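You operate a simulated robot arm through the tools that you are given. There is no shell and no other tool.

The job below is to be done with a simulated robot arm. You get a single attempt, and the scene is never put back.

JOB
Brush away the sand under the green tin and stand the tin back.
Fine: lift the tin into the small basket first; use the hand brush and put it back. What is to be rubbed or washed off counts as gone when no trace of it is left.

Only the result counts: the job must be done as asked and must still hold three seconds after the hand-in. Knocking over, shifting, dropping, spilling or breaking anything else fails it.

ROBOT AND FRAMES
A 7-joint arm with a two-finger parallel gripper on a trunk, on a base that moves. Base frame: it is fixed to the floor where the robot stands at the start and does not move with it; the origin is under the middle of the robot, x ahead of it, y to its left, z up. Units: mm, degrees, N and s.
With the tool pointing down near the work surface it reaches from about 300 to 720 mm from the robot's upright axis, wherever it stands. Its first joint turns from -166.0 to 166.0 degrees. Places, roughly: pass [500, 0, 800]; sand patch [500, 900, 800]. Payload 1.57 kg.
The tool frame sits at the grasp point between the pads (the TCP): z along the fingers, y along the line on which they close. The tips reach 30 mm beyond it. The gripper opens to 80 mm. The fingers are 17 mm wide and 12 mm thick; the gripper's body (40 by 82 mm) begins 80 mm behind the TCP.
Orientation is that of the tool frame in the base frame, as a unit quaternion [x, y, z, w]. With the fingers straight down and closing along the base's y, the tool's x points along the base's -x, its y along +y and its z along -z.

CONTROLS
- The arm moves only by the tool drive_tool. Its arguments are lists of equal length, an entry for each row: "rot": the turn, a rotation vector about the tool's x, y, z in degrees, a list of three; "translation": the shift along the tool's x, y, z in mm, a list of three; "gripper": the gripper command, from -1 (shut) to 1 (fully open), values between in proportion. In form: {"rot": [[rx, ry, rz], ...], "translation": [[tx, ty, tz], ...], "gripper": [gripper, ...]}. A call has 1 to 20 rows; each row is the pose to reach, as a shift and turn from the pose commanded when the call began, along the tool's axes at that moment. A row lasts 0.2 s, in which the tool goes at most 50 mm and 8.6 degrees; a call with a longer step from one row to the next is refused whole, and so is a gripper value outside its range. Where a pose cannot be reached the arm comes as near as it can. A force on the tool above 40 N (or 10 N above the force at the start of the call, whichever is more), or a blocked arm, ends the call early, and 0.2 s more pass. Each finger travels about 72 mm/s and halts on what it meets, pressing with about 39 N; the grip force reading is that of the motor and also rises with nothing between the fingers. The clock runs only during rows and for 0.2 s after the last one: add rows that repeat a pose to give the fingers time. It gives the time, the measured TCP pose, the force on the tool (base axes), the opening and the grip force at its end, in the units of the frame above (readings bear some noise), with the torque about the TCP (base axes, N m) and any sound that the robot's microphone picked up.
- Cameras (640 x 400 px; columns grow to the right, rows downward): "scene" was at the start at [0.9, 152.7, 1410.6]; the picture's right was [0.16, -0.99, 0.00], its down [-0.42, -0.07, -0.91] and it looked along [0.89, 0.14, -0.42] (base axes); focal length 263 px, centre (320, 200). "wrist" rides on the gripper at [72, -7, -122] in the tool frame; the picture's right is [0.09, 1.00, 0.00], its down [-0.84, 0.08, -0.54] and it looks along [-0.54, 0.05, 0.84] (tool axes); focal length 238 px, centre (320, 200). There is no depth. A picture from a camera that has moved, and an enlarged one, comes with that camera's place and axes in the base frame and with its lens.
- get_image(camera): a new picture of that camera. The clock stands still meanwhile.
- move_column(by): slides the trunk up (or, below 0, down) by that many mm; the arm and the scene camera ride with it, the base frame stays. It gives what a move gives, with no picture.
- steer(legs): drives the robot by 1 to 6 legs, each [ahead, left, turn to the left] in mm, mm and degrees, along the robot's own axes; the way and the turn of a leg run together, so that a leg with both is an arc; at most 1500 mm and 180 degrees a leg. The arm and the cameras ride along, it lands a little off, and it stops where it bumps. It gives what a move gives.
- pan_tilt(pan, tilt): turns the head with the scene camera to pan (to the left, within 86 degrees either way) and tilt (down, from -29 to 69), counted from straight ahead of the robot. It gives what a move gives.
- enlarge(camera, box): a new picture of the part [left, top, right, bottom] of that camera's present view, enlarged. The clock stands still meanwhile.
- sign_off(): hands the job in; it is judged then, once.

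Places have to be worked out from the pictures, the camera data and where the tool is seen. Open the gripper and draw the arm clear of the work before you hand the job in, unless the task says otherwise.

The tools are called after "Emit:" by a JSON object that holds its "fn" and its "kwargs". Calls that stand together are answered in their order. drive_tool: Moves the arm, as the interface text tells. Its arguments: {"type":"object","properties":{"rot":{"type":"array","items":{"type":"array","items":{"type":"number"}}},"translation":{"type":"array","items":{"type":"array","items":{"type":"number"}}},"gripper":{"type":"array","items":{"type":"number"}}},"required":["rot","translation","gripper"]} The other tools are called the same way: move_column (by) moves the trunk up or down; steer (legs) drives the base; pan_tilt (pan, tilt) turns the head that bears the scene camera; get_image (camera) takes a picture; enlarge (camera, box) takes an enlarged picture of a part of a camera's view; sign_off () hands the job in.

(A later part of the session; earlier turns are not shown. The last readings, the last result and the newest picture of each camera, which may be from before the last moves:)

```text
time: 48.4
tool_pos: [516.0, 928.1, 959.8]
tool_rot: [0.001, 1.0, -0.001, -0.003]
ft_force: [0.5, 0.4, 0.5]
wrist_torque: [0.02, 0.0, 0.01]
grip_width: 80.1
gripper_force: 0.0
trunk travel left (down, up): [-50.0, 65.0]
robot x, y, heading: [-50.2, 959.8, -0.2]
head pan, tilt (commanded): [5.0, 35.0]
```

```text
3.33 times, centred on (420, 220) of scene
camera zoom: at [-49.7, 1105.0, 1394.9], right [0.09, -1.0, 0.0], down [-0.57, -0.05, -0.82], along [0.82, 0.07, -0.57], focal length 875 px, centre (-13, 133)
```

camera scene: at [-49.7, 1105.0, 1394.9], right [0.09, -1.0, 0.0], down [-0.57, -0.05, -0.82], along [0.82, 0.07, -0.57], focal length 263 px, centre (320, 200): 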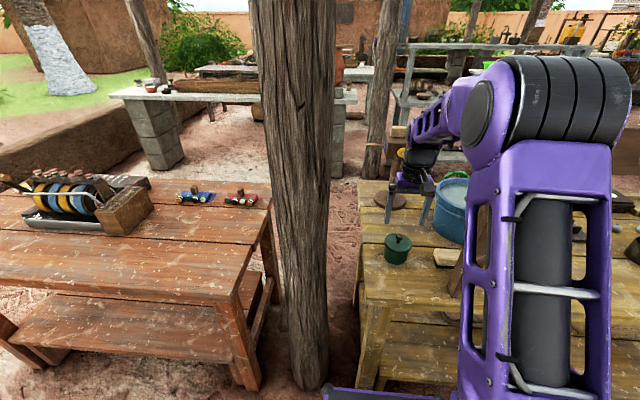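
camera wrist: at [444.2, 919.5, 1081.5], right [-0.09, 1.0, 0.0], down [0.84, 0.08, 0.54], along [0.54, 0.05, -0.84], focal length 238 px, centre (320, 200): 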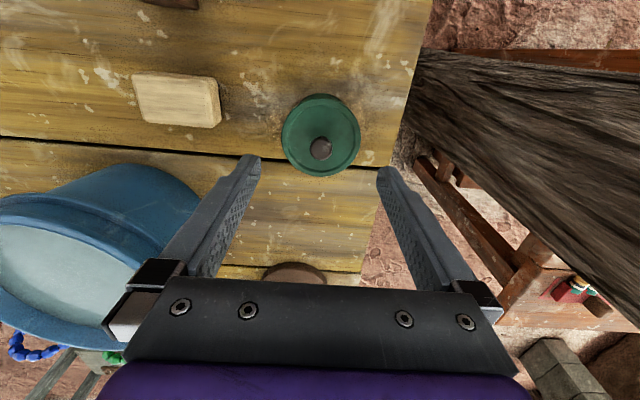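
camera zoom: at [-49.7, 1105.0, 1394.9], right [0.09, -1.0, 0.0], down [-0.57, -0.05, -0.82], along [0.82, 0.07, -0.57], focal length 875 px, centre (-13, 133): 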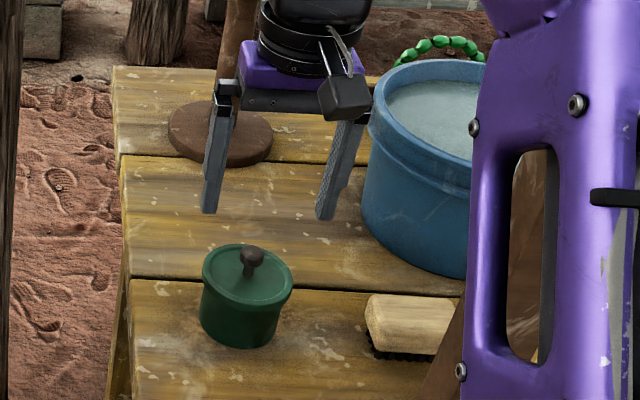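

The lid centre comes out at about (517, 928.7) with Ø≈73.6 mm; the 80 mm opening leaves ~3 mm each side. I'll lower until the tips are just above lid height and check the gaps.

Emit:
{"fn": "drive_tool", "kwargs": {"rot": [[0, 0, 0], [0, 0, 0], [0, 0, 0], [0, 0, 0]], "translation": [[-1.1, 0.6, 15], [-1.1, 0.6, 30], [-1.1, 0.6, 45], [-1.1, 0.6, 54]], "gripper": [1, 1, 1, 1]}}

Emit:
{"fn": "enlarge", "kwargs": {"camera": "wrist", "box": [220, 70, 420, 195]}}

Emit:
{"fn": "enlarge", "kwargs": {"camera": "scene", "box": [360, 160, 480, 280]}}

```text
time: 49.4
tool_pos: [517.0, 928.3, 905.9]
tool_rot: [0.002, 1.0, 0.0, -0.003]
ft_force: [0.3, -0.6, -0.2]
wrist_torque: [0.02, 0.01, -0.02]
grip_width: 80.0
gripper_force: 0.0
trunk travel left (down, up): [-50.0, 65.0]
robot x, y, heading: [-41.6, 961.5, -0.2]
head pan, tilt (commanded): [5.0, 35.0]
```

```text
3.20 times, centred on (320, 132) of wrist
camera zoom: at [445.1, 920.6, 1027.6], right [-0.09, 1.0, 0.0], down [0.84, 0.08, 0.54], along [0.53, 0.05, -0.84], focal length 763 px, centre (320, 416)
```

zoom: 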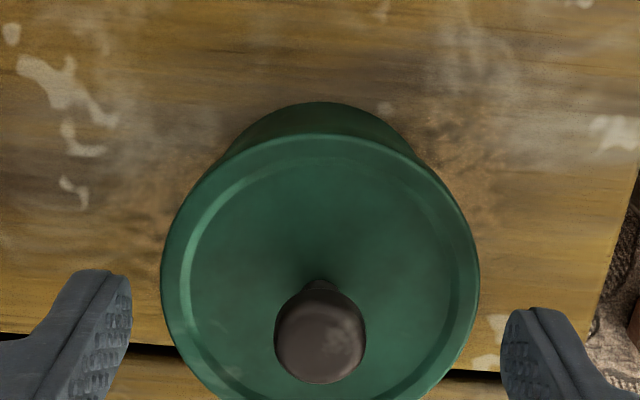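

```text
3.33 times, centred on (420, 220) of scene
camera zoom: at [-49.7, 1105.0, 1394.9], right [0.09, -1.0, 0.0], down [-0.57, -0.05, -0.82], along [0.82, 0.07, -0.57], focal length 875 px, centre (-13, 133)
```

zoom: 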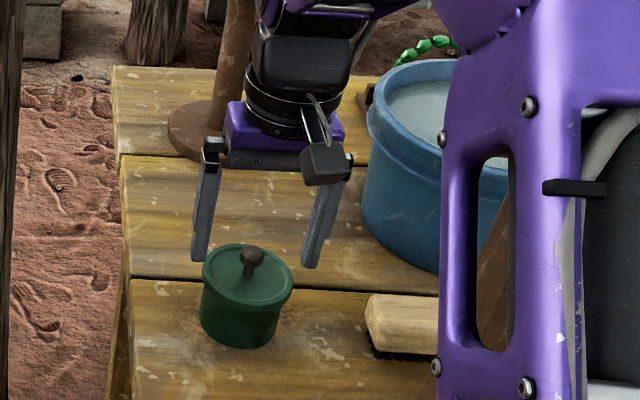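

Gaps look even (lid about 0.8 mm toward +y of the finger middle). I'll descend to put the pads at the lid rim (TCP z≈857), close, and lift a little to check that the whole tin comes along.

Emit:
{"fn": "drive_tool", "kwargs": {"rot": [[0, 0, 0], [0, 0, 0], [0, 0, 0], [0, 0, 0], [0, 0, 0], [0, 0, 0]], "translation": [[0, 0.6, 10], [0, 0.6, 20], [0, 0.6, 30], [0, 0.6, 40], [0, 0.6, 49], [0, 0.6, 49]], "gripper": [1, 1, 1, 1, 1, 1]}}

Emit:
{"fn": "get_image", "kwargs": {"camera": "wrist"}}

```text
time: 50.8
tool_pos: [515.4, 928.7, 857.0]
tool_rot: [0.001, 1.0, 0.0, -0.003]
ft_force: [-0.4, 0.2, -0.1]
wrist_torque: [-0.02, -0.01, 0.01]
grip_width: 80.1
gripper_force: 0.0
trunk travel left (down, up): [-50.0, 65.0]
robot x, y, heading: [-51.8, 955.7, 0.2]
head pan, tilt (commanded): [5.0, 35.0]
```

```text
taken
camera wrist: at [444.6, 921.1, 978.7], right [-0.09, 1.0, 0.0], down [0.84, 0.08, 0.54], along [0.53, 0.05, -0.84], focal length 238 px, centre (320, 200)
```

wrist: 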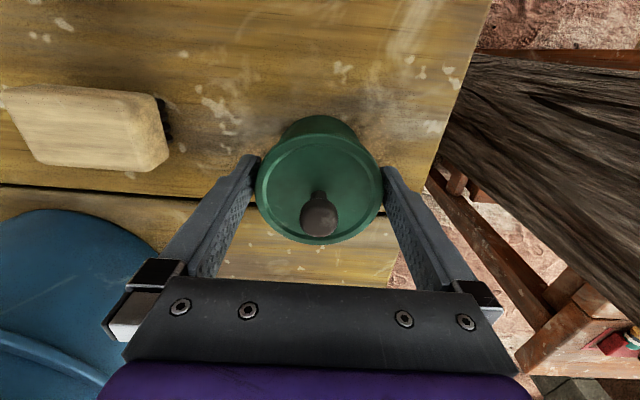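

No contact force; the tin's lid sits between the pads. Closing the gripper now and lifting 12 mm.

Emit:
{"fn": "drive_tool", "kwargs": {"rot": [[0, 0, 0], [0, 0, 0], [0, 0, 0], [0, 0, 0]], "translation": [[0, 0, 0], [0, 0, 0], [0, 0, 0], [0, 0, 0]], "gripper": [-1, -1, -1, -1]}}

Emit:
{"fn": "drive_tool", "kwargs": {"rot": [[0, 0, 0], [0, 0, 0], [0, 0, 0]], "translation": [[0, 0, -4], [0, 0, -8], [0, 0, -12]], "gripper": [-1, -1, -1]}}

Emit:
{"fn": "get_image", "kwargs": {"camera": "wrist"}}

Emit:
{"fn": "enlarge", "kwargs": {"camera": "scene", "box": [360, 160, 480, 280]}}

```text
time: 51.8
tool_pos: [515.9, 929.5, 857.7]
tool_rot: [0.001, 1.0, 0.0, -0.003]
ft_force: [0.1, -0.7, -0.1]
wrist_torque: [0.01, -0.02, -0.02]
grip_width: 75.2
gripper_force: 39.3
trunk travel left (down, up): [-50.0, 65.0]
robot x, y, heading: [-45.3, 961.7, -0.2]
head pan, tilt (commanded): [5.0, 35.0]
```

```text
time: 52.6
tool_pos: [516.3, 929.9, 868.9]
tool_rot: [0.001, 1.0, 0.0, -0.003]
ft_force: [-0.2, 0.1, -1.2]
wrist_torque: [0.02, 0.0, -0.04]
grip_width: 75.2
gripper_force: 38.8
trunk travel left (down, up): [-50.0, 65.0]
robot x, y, heading: [-46.8, 958.8, -0.0]
head pan, tilt (commanded): [5.0, 35.0]
```

```text
taken
camera wrist: at [444.9, 921.3, 990.8], right [-0.09, 1.0, 0.0], down [0.84, 0.08, 0.54], along [0.54, 0.05, -0.84], focal length 238 px, centre (320, 200)
```

wrist: 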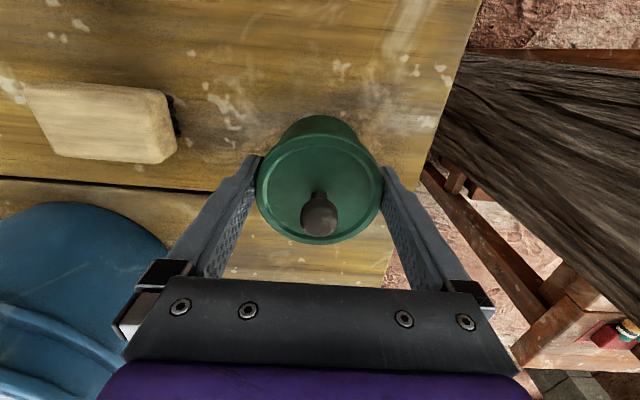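

```text
3.33 times, centred on (420, 220) of scene
camera zoom: at [-49.6, 1105.0, 1394.9], right [0.09, -1.0, 0.0], down [-0.57, -0.05, -0.82], along [0.82, 0.07, -0.57], focal length 875 px, centre (-13, 133)
```

zoom: 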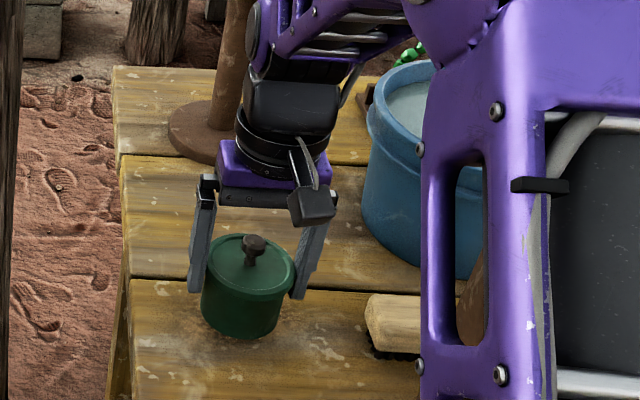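

The whole tin came up with the grip (its foot position: grasp TCP (516, 929.5, 857.5)). I'll lift it straight up to z≈1110 and look at the sand.

Emit:
{"fn": "drive_tool", "kwargs": {"rot": [[0, 0, 0], [0, 0, 0], [0, 0, 0], [0, 0, 0], [0, 0, 0], [0, 0, 0], [0, 0, 0]], "translation": [[0, 0, -30], [0, 0, -65], [0, 0, -100], [0, 0, -135], [0, 0, -170], [0, 0, -205], [0, 0, -241]], "gripper": [-1, -1, -1, -1, -1, -1, -1]}}

Emit:
{"fn": "get_image", "kwargs": {"camera": "wrist"}}

Emit:
{"fn": "enlarge", "kwargs": {"camera": "scene", "box": [350, 200, 510, 310]}}

```text
time: 54.2
tool_pos: [518.0, 930.9, 1111.0]
tool_rot: [0.002, 1.0, 0.0, -0.003]
ft_force: [0.2, 0.1, -0.2]
wrist_torque: [0.03, -0.03, 0.01]
grip_width: 75.1
gripper_force: 38.9
trunk travel left (down, up): [-50.0, 65.0]
robot x, y, heading: [-48.7, 962.4, -0.1]
head pan, tilt (commanded): [5.0, 35.0]
```

```text
taken
camera wrist: at [446.2, 922.0, 1232.2], right [-0.09, 1.0, 0.0], down [0.84, 0.08, 0.54], along [0.53, 0.05, -0.84], focal length 238 px, centre (320, 200)
```

wrist: 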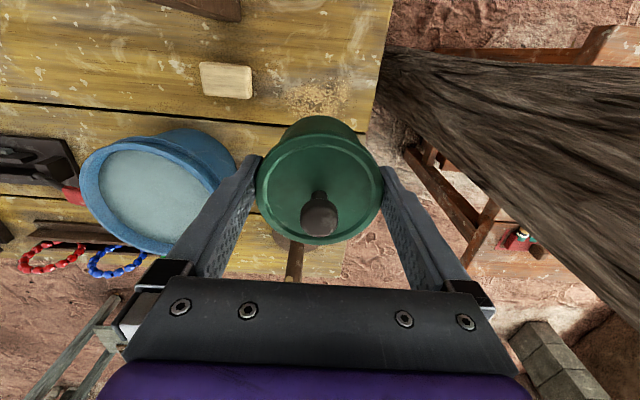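

```text
3.64 times, centred on (430, 255) of scene
camera zoom: at [-49.5, 1105.0, 1394.8], right [0.09, -1.0, 0.0], down [-0.57, -0.05, -0.82], along [0.82, 0.07, -0.57], focal length 955 px, centre (-80, 0)
```

zoom: 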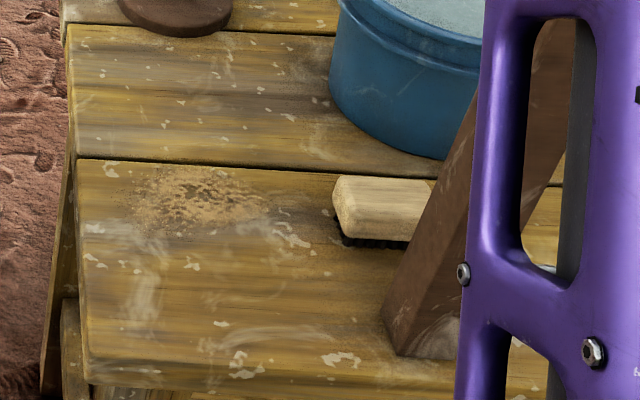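

The sand patch is now visible, roughly x 480–550, y 870–980. I'll retract the arm and drive back to the pass with the tin held high.

Emit:
{"fn": "drive_tool", "kwargs": {"rot": [[0, 0, 0], [0, 0, 0], [0, 0, 0], [0, 0, 0]], "translation": [[30, 9, 0], [60, 18, 0], [90, 26, 0], [116, 34, 0]], "gripper": [-1, -1, -1, -1]}}

Emit:
{"fn": "enlarge", "kwargs": {"camera": "wrist", "box": [220, 100, 420, 225]}}

Emit:
{"fn": "steer", "kwargs": {"legs": [[-200, 0, 0], [0, -1000, 0]]}}

Emit:
{"fn": "pan_tilt", "kwargs": {"pan": 0, "tilt": 35}}

Emit:
{"fn": "get_image", "kwargs": {"camera": "scene"}}

Emit:
{"fn": "get_image", "kwargs": {"camera": "wrist"}}

```text
time: 55.2
tool_pos: [401.4, 963.4, 1111.3]
tool_rot: [0.001, 1.0, -0.001, -0.003]
ft_force: [0.8, -0.1, -0.8]
wrist_torque: [-0.03, 0.01, -0.02]
grip_width: 75.0
gripper_force: 39.4
trunk travel left (down, up): [-50.0, 65.0]
robot x, y, heading: [-49.8, 958.0, -0.3]
head pan, tilt (commanded): [5.0, 35.0]
```

```text
3.20 times, centred on (320, 162) of wrist
camera zoom: at [329.8, 955.3, 1233.0], right [-0.09, 1.0, 0.0], down [0.84, 0.08, 0.54], along [0.53, 0.05, -0.84], focal length 763 px, centre (320, 320)
```

zoom: 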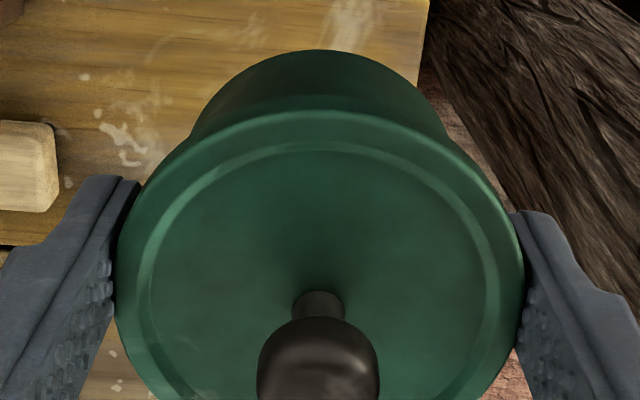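

```text
time: 66.3
tool_pos: [198.0, -34.1, 1110.9]
tool_rot: [0.002, 1.0, 0.0, -0.003]
ft_force: [0.6, 0.0, -0.1]
wrist_torque: [-0.01, -0.01, 0.01]
grip_width: 75.3
gripper_force: 38.1
trunk travel left (down, up): [-50.0, 65.0]
robot x, y, heading: [-248.5, -41.6, -0.1]
head pan, tilt (commanded): [5.0, 35.0]
```

```text
time: 67.0
tool_pos: [197.4, -34.3, 1112.2]
tool_rot: [0.002, 1.0, -0.002, -0.003]
ft_force: [-0.2, -0.9, 0.0]
wrist_torque: [0.01, 0.01, 0.02]
grip_width: 74.8
gripper_force: 39.2
trunk travel left (down, up): [-50.0, 65.0]
robot x, y, heading: [-252.3, -41.2, -0.1]
head pan, tilt (commanded): [0.0, 35.0]
```

```text
taken
camera scene: at [-253.1, 99.9, 1394.9], right [0.0, -1.0, 0.0], down [-0.57, 0.0, -0.82], along [0.82, 0.0, -0.57], focal length 263 px, centre (320, 200)
```

scene: 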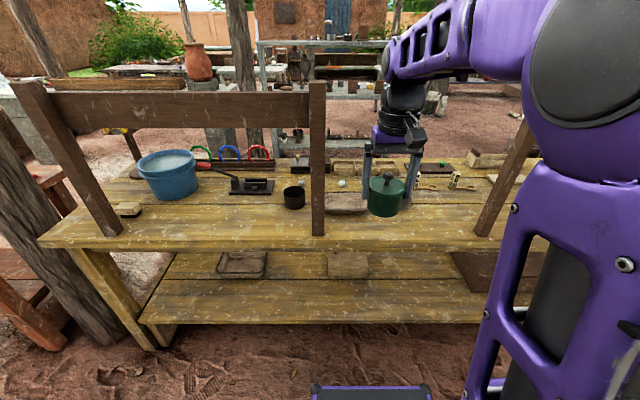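

```text
taken
camera wrist: at [126.3, -42.6, 1233.1], right [-0.09, 1.0, 0.0], down [0.84, 0.08, 0.54], along [0.53, 0.05, -0.84], focal length 238 px, centre (320, 200)
```

wrist: 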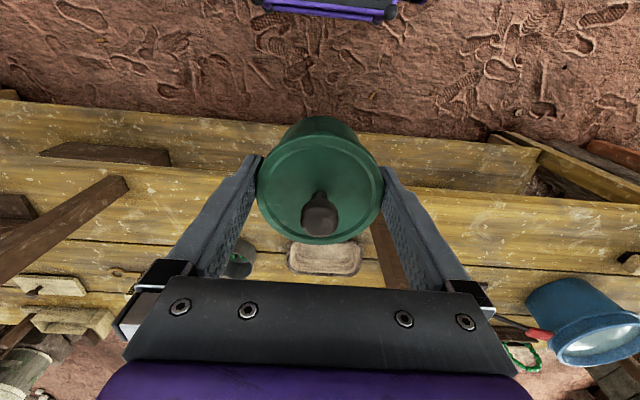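

At the pass I can see the tray past the tin, with the posts at (408, 107) and (400, -440) on either side. Driving ahead 200 mm, then viewing again.

Emit:
{"fn": "steer", "kwargs": {"legs": [[200, 0, 0]]}}

Emit:
{"fn": "get_image", "kwargs": {"camera": "scene"}}

Emit:
{"fn": "enlarge", "kwargs": {"camera": "scene", "box": [290, 170, 450, 270]}}

Emit:
{"fn": "get_image", "kwargs": {"camera": "wrist"}}

```text
time: 68.6
tool_pos: [396.9, -35.3, 1112.4]
tool_rot: [0.001, 1.0, -0.001, -0.002]
ft_force: [0.0, 0.2, 0.3]
wrist_torque: [-0.03, 0.01, -0.01]
grip_width: 75.0
gripper_force: 39.4
trunk travel left (down, up): [-50.0, 65.0]
robot x, y, heading: [-50.5, -37.8, -0.2]
head pan, tilt (commanded): [0.0, 35.0]
```

```text
taken
camera scene: at [-53.9, 99.4, 1394.9], right [0.0, -1.0, 0.0], down [-0.57, 0.0, -0.82], along [0.82, 0.0, -0.57], focal length 263 px, centre (320, 200)
```

scene: 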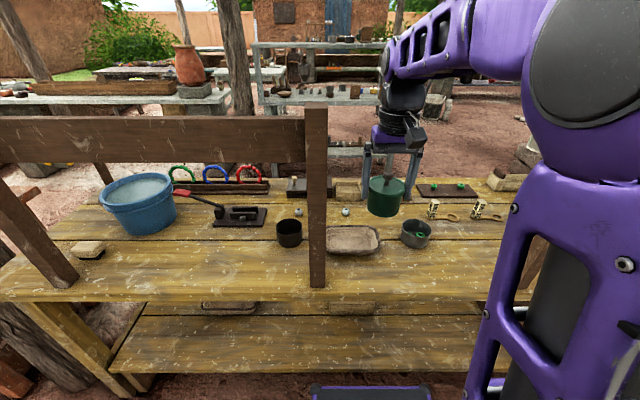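

```text
4.00 times, centred on (370, 220) of scene
camera zoom: at [-53.9, 99.4, 1394.9], right [0.0, -1.0, 0.0], down [-0.57, 0.0, -0.82], along [0.82, 0.0, -0.57], focal length 1050 px, centre (120, 120)
```

zoom: 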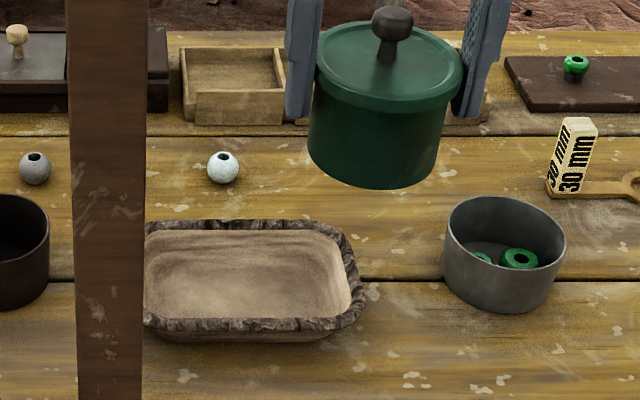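

```text
taken
camera wrist: at [325.4, -42.9, 1233.2], right [-0.09, 1.0, 0.0], down [0.84, 0.08, 0.54], along [0.53, 0.05, -0.84], focal length 238 px, centre (320, 200)
```

wrist: 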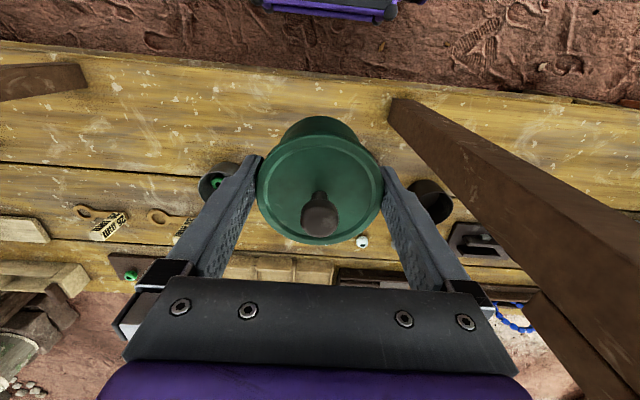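

I'll take a closer look at the tray's inside to judge its floor width against the tin's foot (~72 mm).

Emit:
{"fn": "enlarge", "kwargs": {"camera": "scene", "box": [320, 218, 390, 262]}}

Emit:
{"fn": "enlarge", "kwargs": {"camera": "scene", "box": [350, 140, 430, 225]}}

```text
9.09 times, centred on (355, 240) of scene
camera zoom: at [-53.9, 99.4, 1394.9], right [0.0, -1.0, 0.0], down [-0.57, 0.0, -0.82], along [0.82, 0.0, -0.57], focal length 2387 px, centre (2, -164)
```

zoom: 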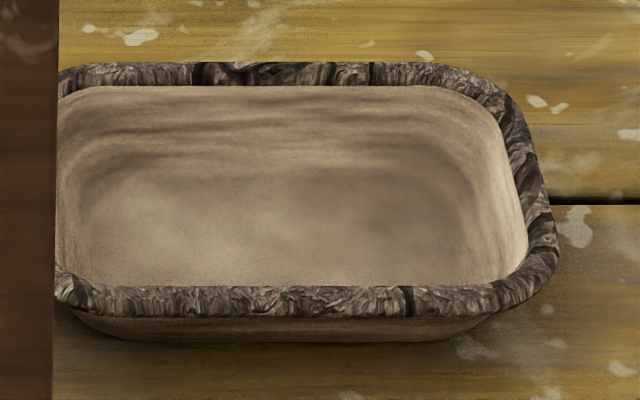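

```text
4.71 times, centred on (390, 182) of scene
camera zoom: at [-53.9, 99.4, 1394.9], right [0.0, -1.0, 0.0], down [-0.57, 0.0, -0.82], along [0.82, 0.0, -0.57], focal length 1236 px, centre (-9, 282)
```

zoom: 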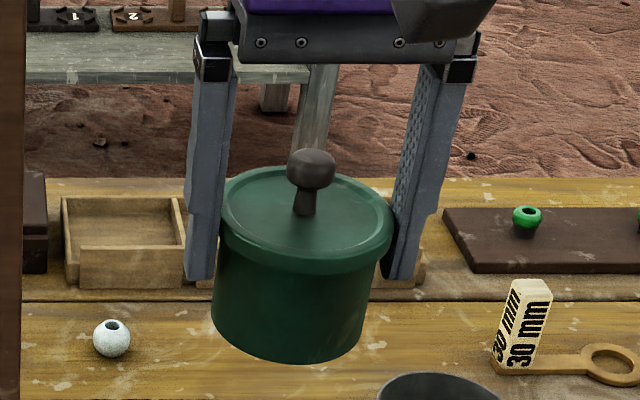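

The tray's floor is about 70–75 mm deep in x and ample in y, so the tin should sit in its middle near (541, 6). I'll bring the tin above the tray, bottom still ~65 mm above the rim, and check alignment.

Emit:
{"fn": "drive_tool", "kwargs": {"rot": [[0, 0, 0], [0, 0, 0], [0, 0, 0], [0, 0, 0], [0, 0, 0], [0, 0, 0], [0, 0, 0], [0, 0, 0]], "translation": [[-36, 10, 0], [-72, 20, 0], [-108, 30, 0], [-144, 41, 0], [-144, 41, 35], [-144, 41, 70], [-144, 41, 105], [-144, 41, 140]], "gripper": [-1, -1, -1, -1, -1, -1, -1, -1]}}

Emit:
{"fn": "get_image", "kwargs": {"camera": "wrist"}}

Emit:
{"fn": "get_image", "kwargs": {"camera": "scene"}}

Emit:
{"fn": "enlarge", "kwargs": {"camera": "scene", "box": [300, 180, 420, 280]}}

```text
time: 70.4
tool_pos: [541.4, 4.3, 969.0]
tool_rot: [0.001, 1.0, -0.001, -0.002]
ft_force: [0.0, -0.1, 0.2]
wrist_torque: [0.0, -0.03, 0.01]
grip_width: 75.0
gripper_force: 39.3
trunk travel left (down, up): [-50.0, 65.0]
robot x, y, heading: [-49.4, -36.3, -0.0]
head pan, tilt (commanded): [0.0, 35.0]
```

```text
taken
camera wrist: at [469.2, -3.1, 1091.6], right [-0.09, 1.0, 0.0], down [0.84, 0.08, 0.54], along [0.54, 0.05, -0.84], focal length 238 px, centre (320, 200)
```

wrist: 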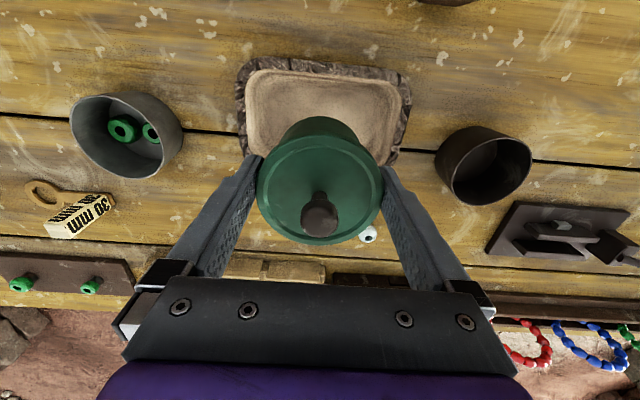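

```text
taken
camera scene: at [-53.9, 99.4, 1394.9], right [0.0, -1.0, 0.0], down [-0.57, 0.0, -0.82], along [0.82, 0.0, -0.57], focal length 263 px, centre (320, 200)
```

scene: 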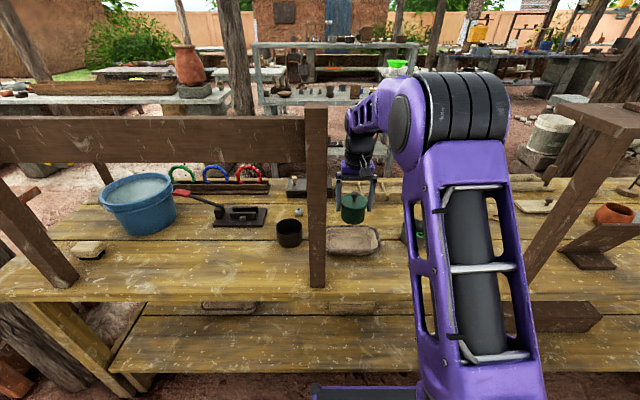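

```text
4.00 times, centred on (360, 230) of scene
camera zoom: at [-53.9, 99.4, 1394.9], right [0.0, -1.0, 0.0], down [-0.57, 0.0, -0.82], along [0.82, 0.0, -0.57], focal length 1050 px, centre (160, 80)
```

zoom: 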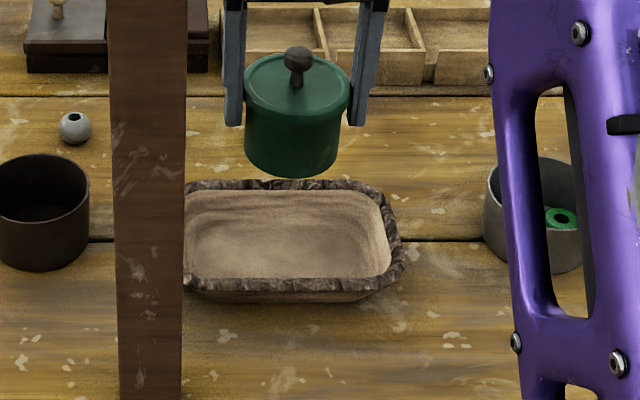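

Both cameras agree: tray rim spans x≈480–600, y≈-83…94, and the tin at (541, 4) is over its centre. Lowering to just above the floor.

Emit:
{"fn": "drive_tool", "kwargs": {"rot": [[0, 0, 0], [0, 0, 0], [0, 0, 0], [0, 0, 0], [0, 0, 0], [0, 0, 0]], "translation": [[0.5, 0.8, 20], [0.5, 0.8, 40], [0.5, 0.8, 60], [0.5, 0.8, 78], [0.5, 0.8, 90], [0.5, 0.8, 96]], "gripper": [-1, -1, -1, -1, -1, -1]}}

Emit:
{"fn": "enlarge", "kwargs": {"camera": "scene", "box": [300, 180, 420, 280]}}

Emit:
{"fn": "get_image", "kwargs": {"camera": "wrist"}}

```text
time: 71.8
tool_pos: [538.6, 6.1, 873.9]
tool_rot: [0.001, 1.0, -0.001, -0.002]
ft_force: [0.1, 0.1, 0.1]
wrist_torque: [0.0, 0.02, -0.03]
grip_width: 75.3
gripper_force: 39.4
trunk travel left (down, up): [-50.0, 65.0]
robot x, y, heading: [-53.5, -35.2, -0.1]
head pan, tilt (commanded): [0.0, 35.0]
```

```text
4.00 times, centred on (360, 230) of scene
camera zoom: at [-53.9, 99.4, 1394.9], right [0.0, -1.0, 0.0], down [-0.57, 0.0, -0.82], along [0.82, 0.0, -0.57], focal length 1050 px, centre (160, 80)
```

zoom: 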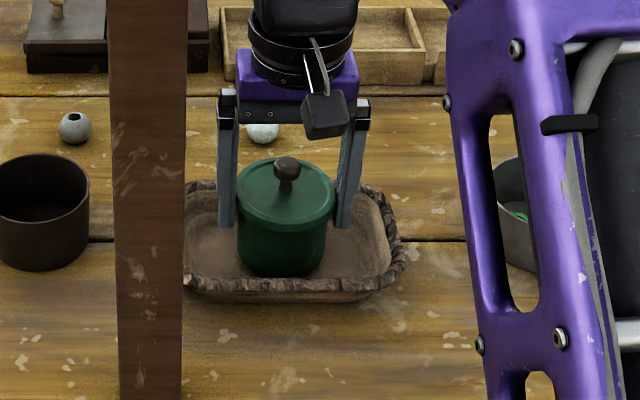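

```text
taken
camera wrist: at [467.2, -1.6, 995.6], right [-0.09, 1.0, 0.0], down [0.84, 0.08, 0.54], along [0.53, 0.05, -0.84], focal length 238 px, centre (320, 200)
```

wrist: 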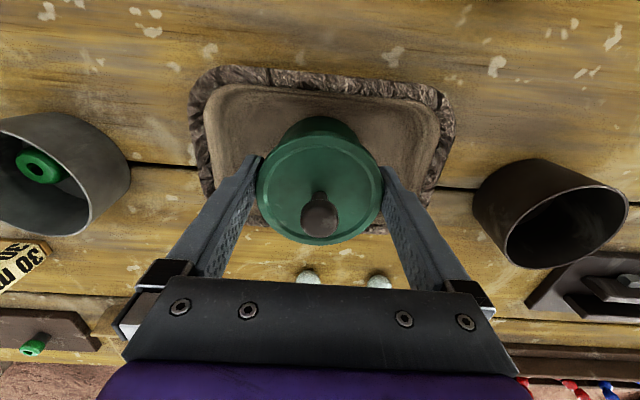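

The tin is inside the rim and hanging about 8–10 mm above the floor. Lowering in small steps, watching the force.

Emit:
{"fn": "drive_tool", "kwargs": {"rot": [[0, 0, 0], [0, 0, 0], [0, 0, 0]], "translation": [[-1, 0, 2], [-1, 0, 4], [-1, 0, 6]], "gripper": [-1, -1, -1]}}

Emit:
{"fn": "drive_tool", "kwargs": {"rot": [[0, 0, 0], [0, 0, 0]], "translation": [[0, 0, 1], [0, 0, 2]], "gripper": [-1, -1]}}

```text
time: 72.6
tool_pos: [540.1, 5.1, 867.3]
tool_rot: [0.001, 1.0, -0.001, -0.003]
ft_force: [0.2, -0.4, 0.0]
wrist_torque: [0.0, 0.01, -0.01]
grip_width: 74.9
gripper_force: 38.8
trunk travel left (down, up): [-50.0, 65.0]
robot x, y, heading: [-52.9, -39.3, -0.4]
head pan, tilt (commanded): [0.0, 35.0]
```

```text
time: 73.2
tool_pos: [540.4, 6.1, 866.5]
tool_rot: [0.001, 1.0, -0.001, -0.003]
ft_force: [-0.5, -0.3, -0.4]
wrist_torque: [-0.03, 0.0, -0.01]
grip_width: 75.0
gripper_force: 39.2
trunk travel left (down, up): [-50.0, 65.0]
robot x, y, heading: [-51.7, -41.2, 0.2]
head pan, tilt (commanded): [0.0, 35.0]
```

Still no contact at z≈866. Continuing in 1 mm steps.

Emit:
{"fn": "drive_tool", "kwargs": {"rot": [[0, 0, 0], [0, 0, 0]], "translation": [[0, 0, 1], [0, 0, 2]], "gripper": [-1, -1]}}

Emit:
{"fn": "drive_tool", "kwargs": {"rot": [[0, 0, 0], [0, 0, 0]], "translation": [[0, 0, 1], [0, 0, 2]], "gripper": [-1, -1]}}

Emit:
{"fn": "enlarge", "kwargs": {"camera": "scene", "box": [320, 200, 400, 260]}}

```text
time: 73.8
tool_pos: [540.5, 5.5, 864.3]
tool_rot: [0.001, 1.0, -0.001, -0.003]
ft_force: [-1.1, -0.3, -1.0]
wrist_torque: [0.0, 0.02, 0.0]
grip_width: 74.9
gripper_force: 39.6
trunk travel left (down, up): [-50.0, 65.0]
robot x, y, heading: [-50.9, -40.2, 0.0]
head pan, tilt (commanded): [0.0, 35.0]
```

```text
time: 74.4
tool_pos: [538.7, 6.2, 864.2]
tool_rot: [0.001, 1.0, -0.001, -0.003]
ft_force: [-0.6, -0.3, 5.7]
wrist_torque: [-0.02, -0.06, 0.01]
grip_width: 75.2
gripper_force: 38.6
trunk travel left (down, up): [-50.0, 65.0]
robot x, y, heading: [-51.5, -41.0, 0.1]
head pan, tilt (commanded): [0.0, 35.0]
```

```text
6.67 times, centred on (360, 230) of scene
camera zoom: at [-54.3, 99.3, 1395.0], right [0.0, -1.0, 0.0], down [-0.57, 0.0, -0.82], along [0.82, 0.0, -0.57], focal length 1750 px, centre (53, 0)
```

zoom: 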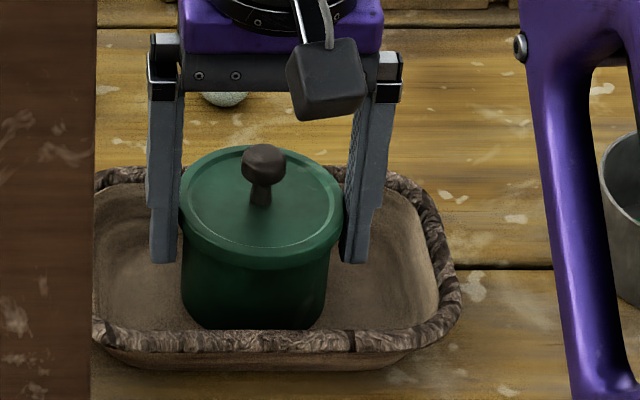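

Contact (5.7 N) at TCP z≈864: the tin stands on the tray floor. Opening the fingers.

Emit:
{"fn": "drive_tool", "kwargs": {"rot": [[0, 0, 0], [0, 0, 0], [0, 0, 0], [0, 0, 0]], "translation": [[0, 0, -0.5], [0, 0, -0.5], [0, 0, -0.5], [0, 0, -0.5]], "gripper": [0.95, 1, 1, 1]}}

Emit:
{"fn": "get_image", "kwargs": {"camera": "wrist"}}

Emit:
{"fn": "enlarge", "kwargs": {"camera": "scene", "box": [320, 200, 400, 260]}}

```text
time: 75.4
tool_pos: [540.0, 7.6, 863.7]
tool_rot: [0.001, 1.0, -0.001, -0.003]
ft_force: [-0.6, 0.8, 0.3]
wrist_torque: [0.01, -0.01, -0.01]
grip_width: 79.8
gripper_force: 0.2
trunk travel left (down, up): [-50.0, 65.0]
robot x, y, heading: [-53.3, -39.8, -0.1]
head pan, tilt (commanded): [0.0, 35.0]
```

```text
taken
camera wrist: at [468.6, -1.6, 984.9], right [-0.09, 1.0, 0.0], down [0.84, 0.08, 0.54], along [0.53, 0.05, -0.84], focal length 238 px, centre (320, 200)
```

wrist: 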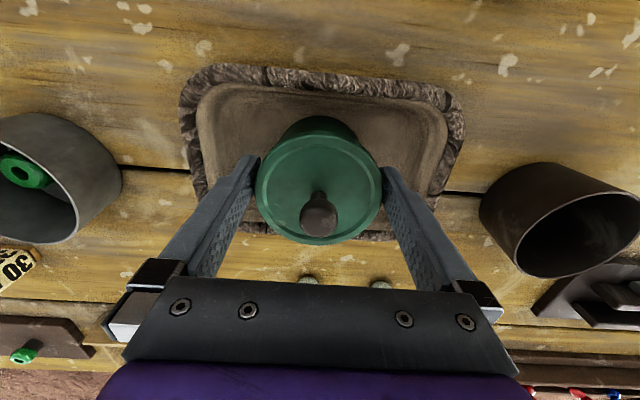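

```text
6.67 times, centred on (360, 230) of scene
camera zoom: at [-53.9, 99.4, 1394.9], right [0.0, -1.0, 0.0], down [-0.57, 0.0, -0.82], along [0.82, 0.0, -0.57], focal length 1750 px, centre (53, 0)
```

zoom: 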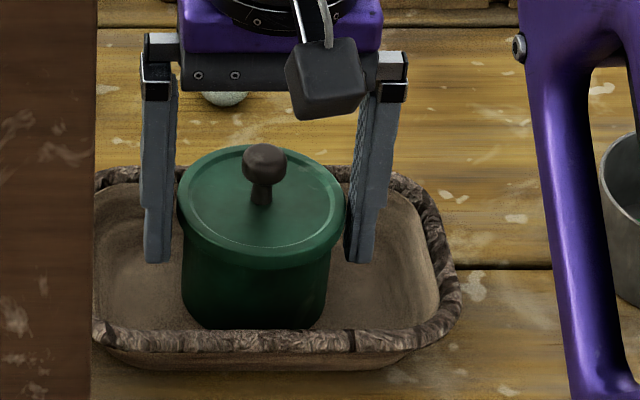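

The tin is released and steady with the gripper at 80 mm. Raising straight up.

Emit:
{"fn": "drive_tool", "kwargs": {"rot": [[0, 0, 0], [0, 0, 0], [0, 0, 0], [0, 0, 0], [0, 0, 0], [0, 0, 0], [0, 0, 0], [0, 0, 0], [0, 0, 0]], "translation": [[0, 0, -8], [0, 0, -16], [0, 0, -30], [0, 0, -50], [0, 0, -85], [0, 0, -125], [0, 0, -165], [0, 0, -205], [0, 0, -247]], "gripper": [1, 1, 1, 1, 1, 1, 1, 1, 1]}}

Emit:
{"fn": "get_image", "kwargs": {"camera": "wrist"}}

Emit:
{"fn": "enlarge", "kwargs": {"camera": "scene", "box": [320, 200, 400, 260]}}

```text
time: 77.4
tool_pos: [541.3, 6.4, 1110.4]
tool_rot: [0.0, 1.0, 0.0, -0.004]
ft_force: [0.3, 0.7, 0.5]
wrist_torque: [0.04, 0.02, -0.02]
grip_width: 79.9
gripper_force: 0.2
trunk travel left (down, up): [-50.0, 65.0]
robot x, y, heading: [-49.4, -38.5, -0.3]
head pan, tilt (commanded): [0.0, 35.0]
```

```text
taken
camera wrist: at [469.5, -1.2, 1232.4], right [-0.09, 1.0, 0.0], down [0.84, 0.08, 0.54], along [0.53, 0.05, -0.84], focal length 238 px, centre (320, 200)
```

wrist: 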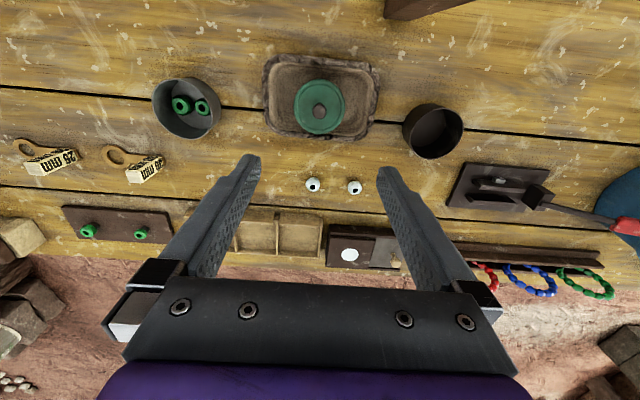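

```text
6.67 times, centred on (360, 230) of scene
camera zoom: at [-53.8, 99.4, 1394.8], right [0.0, -1.0, 0.0], down [-0.57, 0.0, -0.82], along [0.82, 0.0, -0.57], focal length 1750 px, centre (53, 0)
```

zoom: 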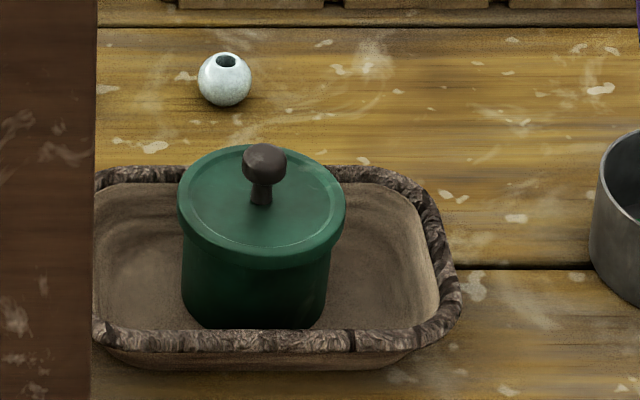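

The tin stands well inside the tray (grasp TCP (540, 6.5, 864)). Now I'll retract, and drive back to the sand end for the brush.

Emit:
{"fn": "drive_tool", "kwargs": {"rot": [[0, 0, 0], [0, 0, 0], [0, 0, 0], [0, 0, 0]], "translation": [[36, -10, 0], [72, -20, 0], [108, -30, 0], [144, -41, 0]], "gripper": [1, 1, 1, 1]}}

Emit:
{"fn": "steer", "kwargs": {"legs": [[-200, 0, 0], [0, 1000, 0], [200, 0, 0]]}}

Emit:
{"fn": "pan_tilt", "kwargs": {"pan": 0, "tilt": 35}}

Emit:
{"fn": "get_image", "kwargs": {"camera": "scene"}}

Emit:
{"fn": "get_image", "kwargs": {"camera": "wrist"}}

```text
time: 78.4
tool_pos: [397.3, -33.7, 1111.7]
tool_rot: [0.0, 1.0, 0.001, -0.004]
ft_force: [-0.3, 0.5, -0.6]
wrist_torque: [0.0, 0.02, 0.04]
grip_width: 80.1
gripper_force: 0.1
trunk travel left (down, up): [-50.0, 65.0]
robot x, y, heading: [-54.8, -40.2, -0.1]
head pan, tilt (commanded): [0.0, 35.0]
```

```text
time: 90.7
tool_pos: [396.1, 973.5, 1110.0]
tool_rot: [-0.002, 1.0, -0.001, -0.003]
ft_force: [0.0, -0.4, 0.7]
wrist_torque: [-0.02, 0.0, 0.0]
grip_width: 79.9
gripper_force: 0.0
trunk travel left (down, up): [-50.0, 65.0]
robot x, y, heading: [-53.6, 965.4, 0.1]
head pan, tilt (commanded): [0.0, 35.0]
```

```text
time: 91.3
tool_pos: [397.0, 972.4, 1112.4]
tool_rot: [-0.001, 1.0, 0.0, -0.002]
ft_force: [0.2, -0.1, -0.4]
wrist_torque: [-0.04, 0.0, -0.04]
grip_width: 79.9
gripper_force: 0.0
trunk travel left (down, up): [-50.0, 65.0]
robot x, y, heading: [-50.9, 964.6, 0.4]
head pan, tilt (commanded): [0.0, 35.0]
```

```text
taken
camera scene: at [-56.2, 1104.6, 1394.9], right [0.0, -1.0, 0.0], down [-0.57, 0.0, -0.82], along [0.82, 0.0, -0.57], focal length 263 px, centre (320, 200)
```

scene: 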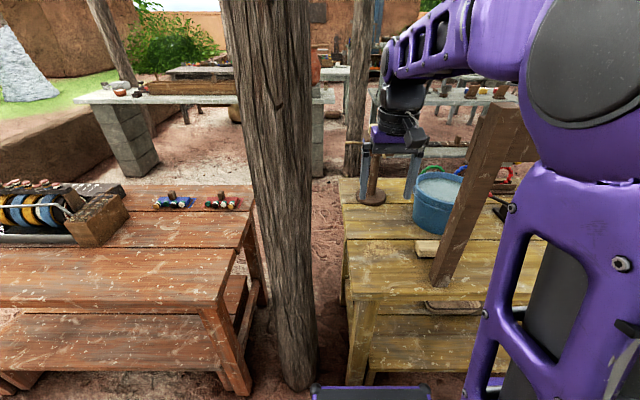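

```text
taken
camera wrist: at [324.4, 965.4, 1232.9], right [-0.1, 1.0, 0.0], down [0.84, 0.08, 0.54], along [0.53, 0.05, -0.84], focal length 238 px, centre (320, 200)
```

wrist: 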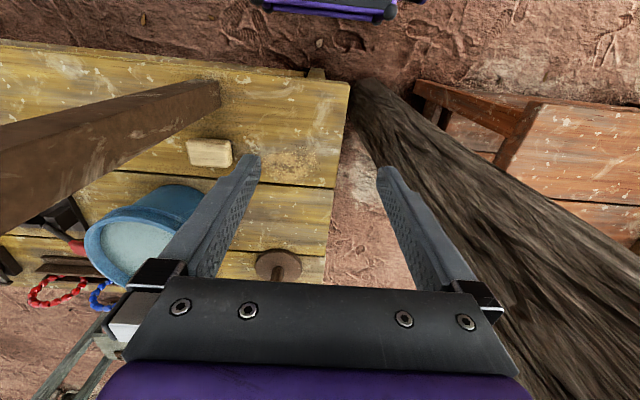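

Back in place. I'll move the tool over the area at height ~1080 to measure the sand patch and the brush from above.

Emit:
{"fn": "drive_tool", "kwargs": {"rot": [[0, 0, 0], [0, 0, 0], [0, 0, 0], [0, 0, 0]], "translation": [[-26, -18, 0], [-52, -36, 0], [-78, -54, 15], [-103, -72, 30]], "gripper": [1, 1, 1, 1]}}

Emit:
{"fn": "get_image", "kwargs": {"camera": "wrist"}}

Emit:
{"fn": "enlarge", "kwargs": {"camera": "wrist", "box": [200, 30, 400, 155]}}

Emit:
{"fn": "enlarge", "kwargs": {"camera": "scene", "box": [330, 200, 480, 300]}}

```text
time: 92.3
tool_pos: [498.4, 901.1, 1079.6]
tool_rot: [-0.002, 1.0, 0.0, -0.003]
ft_force: [0.0, 0.4, -0.5]
wrist_torque: [-0.01, -0.02, 0.01]
grip_width: 80.2
gripper_force: 0.1
trunk travel left (down, up): [-50.0, 65.0]
robot x, y, heading: [-55.0, 962.7, 0.2]
head pan, tilt (commanded): [0.0, 35.0]
```

```text
taken
camera wrist: at [427.7, 893.4, 1202.0], right [-0.1, 1.0, 0.0], down [0.84, 0.08, 0.54], along [0.53, 0.05, -0.84], focal length 238 px, centre (320, 200)
```

wrist: 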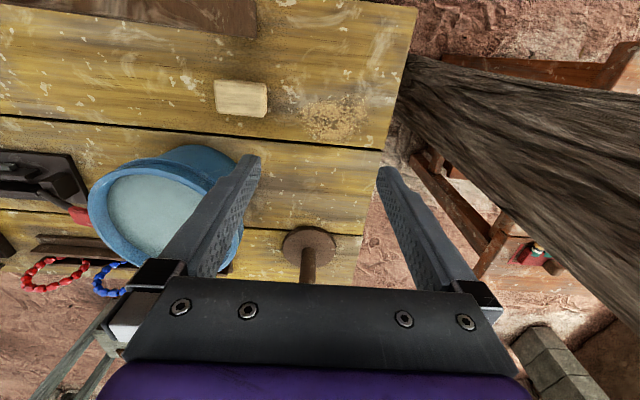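

```text
3.20 times, centred on (300, 92) of wrist
camera zoom: at [427.7, 893.4, 1202.0], right [-0.1, 1.0, 0.0], down [0.84, 0.08, 0.54], along [0.53, 0.05, -0.84], focal length 763 px, centre (384, 544)
```

zoom: 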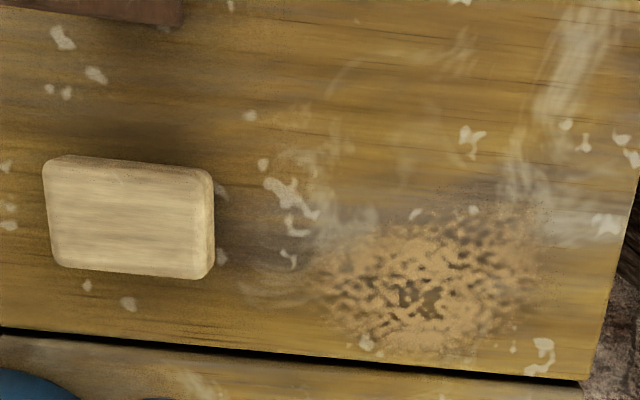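

```text
4.00 times, centred on (405, 250) of scene
camera zoom: at [-56.3, 1104.6, 1394.9], right [0.0, -1.0, 0.0], down [-0.57, 0.0, -0.82], along [0.82, 0.0, -0.57], focal length 1050 px, centre (-20, 0)
```

zoom: 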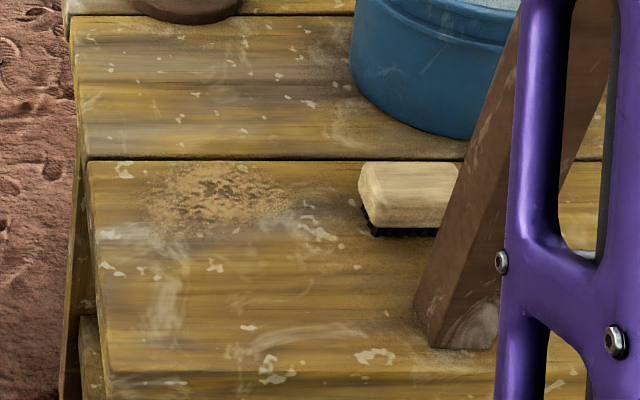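

The sand patch spans roughly x 480–566, y 852–985, and the brush is centred near (500, 785), about 76×44 mm, aligned with y. I'll zoom in on the brush to get its height.

Emit:
{"fn": "enlarge", "kwargs": {"camera": "scene", "box": [405, 230, 455, 265]}}

Emit:
{"fn": "enlarge", "kwargs": {"camera": "wrist", "box": [200, 65, 280, 125]}}

```text
11.43 times, centred on (430, 248) of scene
camera zoom: at [-56.3, 1104.6, 1394.9], right [0.0, -1.0, 0.0], down [-0.57, 0.0, -0.82], along [0.82, 0.0, -0.57], focal length 3001 px, centre (-937, -343)
```

zoom: 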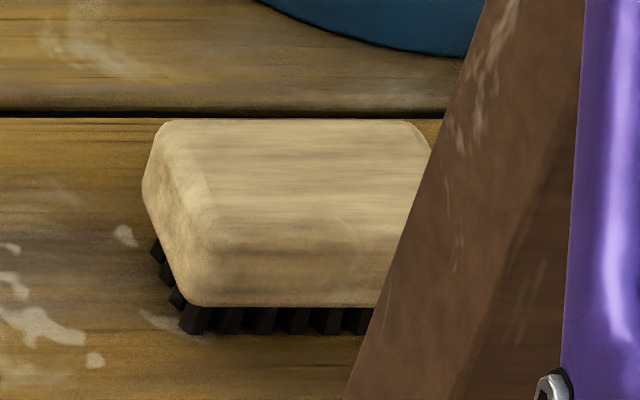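

```text
6.67 times, centred on (240, 95) of wrist
camera zoom: at [427.7, 893.4, 1202.0], right [-0.1, 1.0, 0.0], down [0.84, 0.08, 0.54], along [0.53, 0.05, -0.84], focal length 1589 px, centre (853, 900)
```

zoom: 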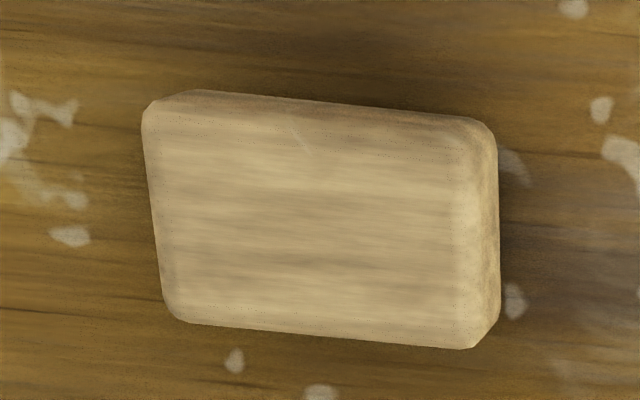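

Brush: centre ≈ (500.5, 786), top z≈842, block 816–842 over bristles. To keep the forearm off the post I'll pick it with the tool tilted 30° (leaning to +y), fingers closing along x. First I yaw the tool 90° here in free space.

Emit:
{"fn": "drive_tool", "kwargs": {"rot": [[0, 0, 8.2], [0, 0, 16.4], [0, 0, 24.6], [0, 0, 32.8], [0, 0, 41], [0, 0, 49.2], [0, 0, 57.4], [0, 0, 65.6], [0, 0, 73.8], [0, 0, 82], [0, 0, 90]], "translation": [[0, 0, 0], [0, 0, 0], [0, 0, 0], [0, 0, 0], [0, 0, 0], [0, 0, 0], [0, 0, 0], [0, 0, 0], [0, 0, 0], [0, 0, 0], [0, 0, 0]], "gripper": [1, 1, 1, 1, 1, 1, 1, 1, 1, 1, 1]}}

Emit:
{"fn": "get_image", "kwargs": {"camera": "scene"}}

Emit:
{"fn": "get_image", "kwargs": {"camera": "wrist"}}

```text
time: 94.7
tool_pos: [498.6, 901.9, 1080.9]
tool_rot: [0.708, 0.707, -0.002, -0.002]
ft_force: [-0.3, 0.4, 0.5]
wrist_torque: [-0.01, 0.01, 0.0]
grip_width: 80.2
gripper_force: 0.1
trunk travel left (down, up): [-50.0, 65.0]
robot x, y, heading: [-54.1, 965.7, 0.3]
head pan, tilt (commanded): [0.0, 35.0]
```

```text
taken
camera scene: at [-56.2, 1104.6, 1394.9], right [0.0, -1.0, 0.0], down [-0.57, 0.0, -0.82], along [0.82, 0.0, -0.57], focal length 263 px, centre (320, 200)
```

scene: 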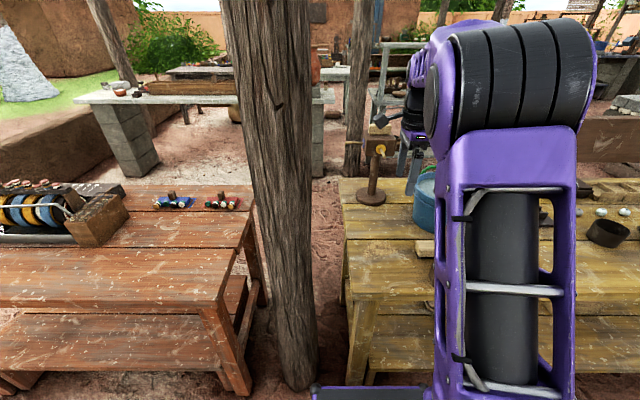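

```text
taken
camera wrist: at [492.8, 972.4, 1202.0], right [1.0, 0.09, -0.01], down [0.08, -0.84, 0.54], along [0.04, -0.54, -0.84], focal length 238 px, centre (320, 200)
```

wrist: 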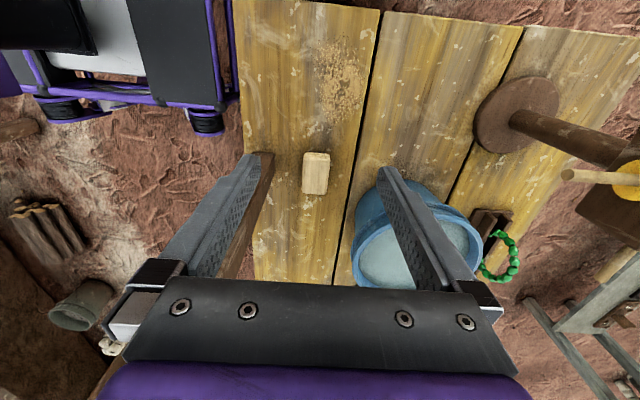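

The yaw is done; the camera is on the +y side. Now I tilt −30° about the tool's y axis and move to the pre-grasp line at about (500, 892, 1011).

Emit:
{"fn": "drive_tool", "kwargs": {"rot": [[0, -8, 0], [0, -16, 0], [0, -24, 0], [0, -30, 0], [0, -30, 0]], "translation": [[-2, 0.4, 15], [-5, 0.8, 30], [-8, 1.2, 50], [-10, 1.6, 69], [-10, 1.6, 69]], "gripper": [1, 1, 1, 1, 1]}}

Emit:
{"fn": "get_image", "kwargs": {"camera": "scene"}}

Emit:
{"fn": "get_image", "kwargs": {"camera": "wrist"}}

```text
time: 95.9
tool_pos: [501.9, 891.7, 1013.2]
tool_rot: [0.682, 0.684, -0.186, 0.182]
ft_force: [-0.4, 0.8, 0.7]
wrist_torque: [0.0, 0.03, -0.01]
grip_width: 80.0
gripper_force: 0.1
trunk travel left (down, up): [-50.0, 65.0]
robot x, y, heading: [-53.0, 964.4, 0.0]
head pan, tilt (commanded): [0.0, 35.0]
```

```text
taken
camera scene: at [-56.1, 1104.7, 1394.9], right [0.0, -1.0, 0.0], down [-0.57, 0.0, -0.82], along [0.82, 0.0, -0.57], focal length 263 px, centre (320, 200)
```

scene: 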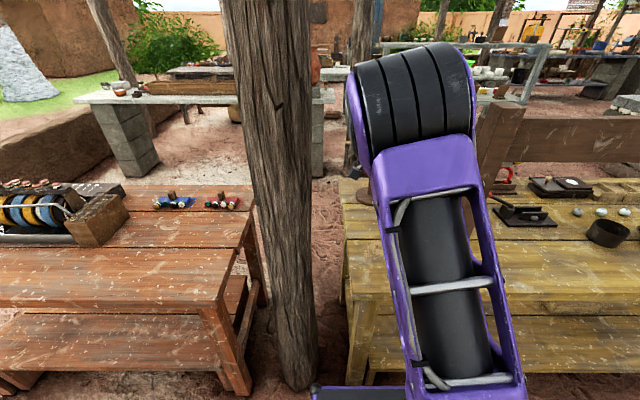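

```text
taken
camera wrist: at [493.6, 1013.7, 1080.6], right [1.0, 0.08, -0.05], down [0.08, -0.45, 0.89], along [0.05, -0.89, -0.46], focal length 238 px, centre (320, 200)
```

wrist: 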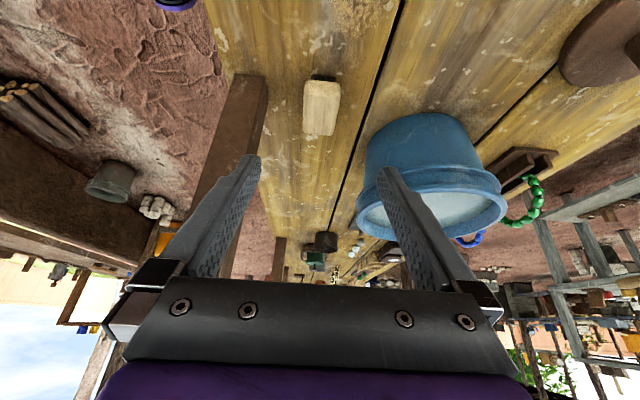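

The tool is tilted as planned. I'll enlarge the wrist view on the brush to refine its x position relative to the fingers.

Emit:
{"fn": "enlarge", "kwargs": {"camera": "wrist", "box": [240, 50, 400, 170]}}

```text
3.33 times, centred on (320, 110) of wrist
camera zoom: at [493.6, 1013.7, 1080.6], right [1.0, 0.08, -0.05], down [0.08, -0.45, 0.89], along [0.05, -0.89, -0.46], focal length 794 px, centre (320, 500)
```

zoom: 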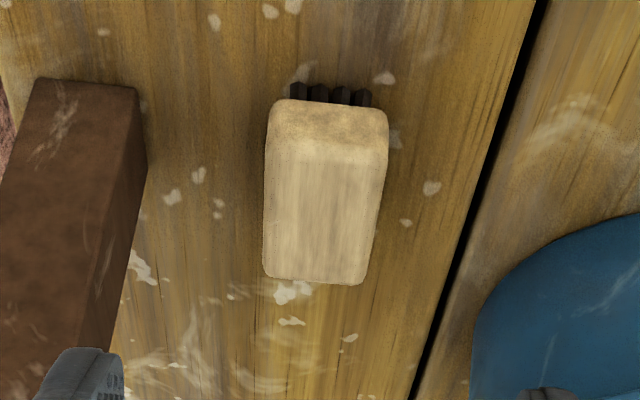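

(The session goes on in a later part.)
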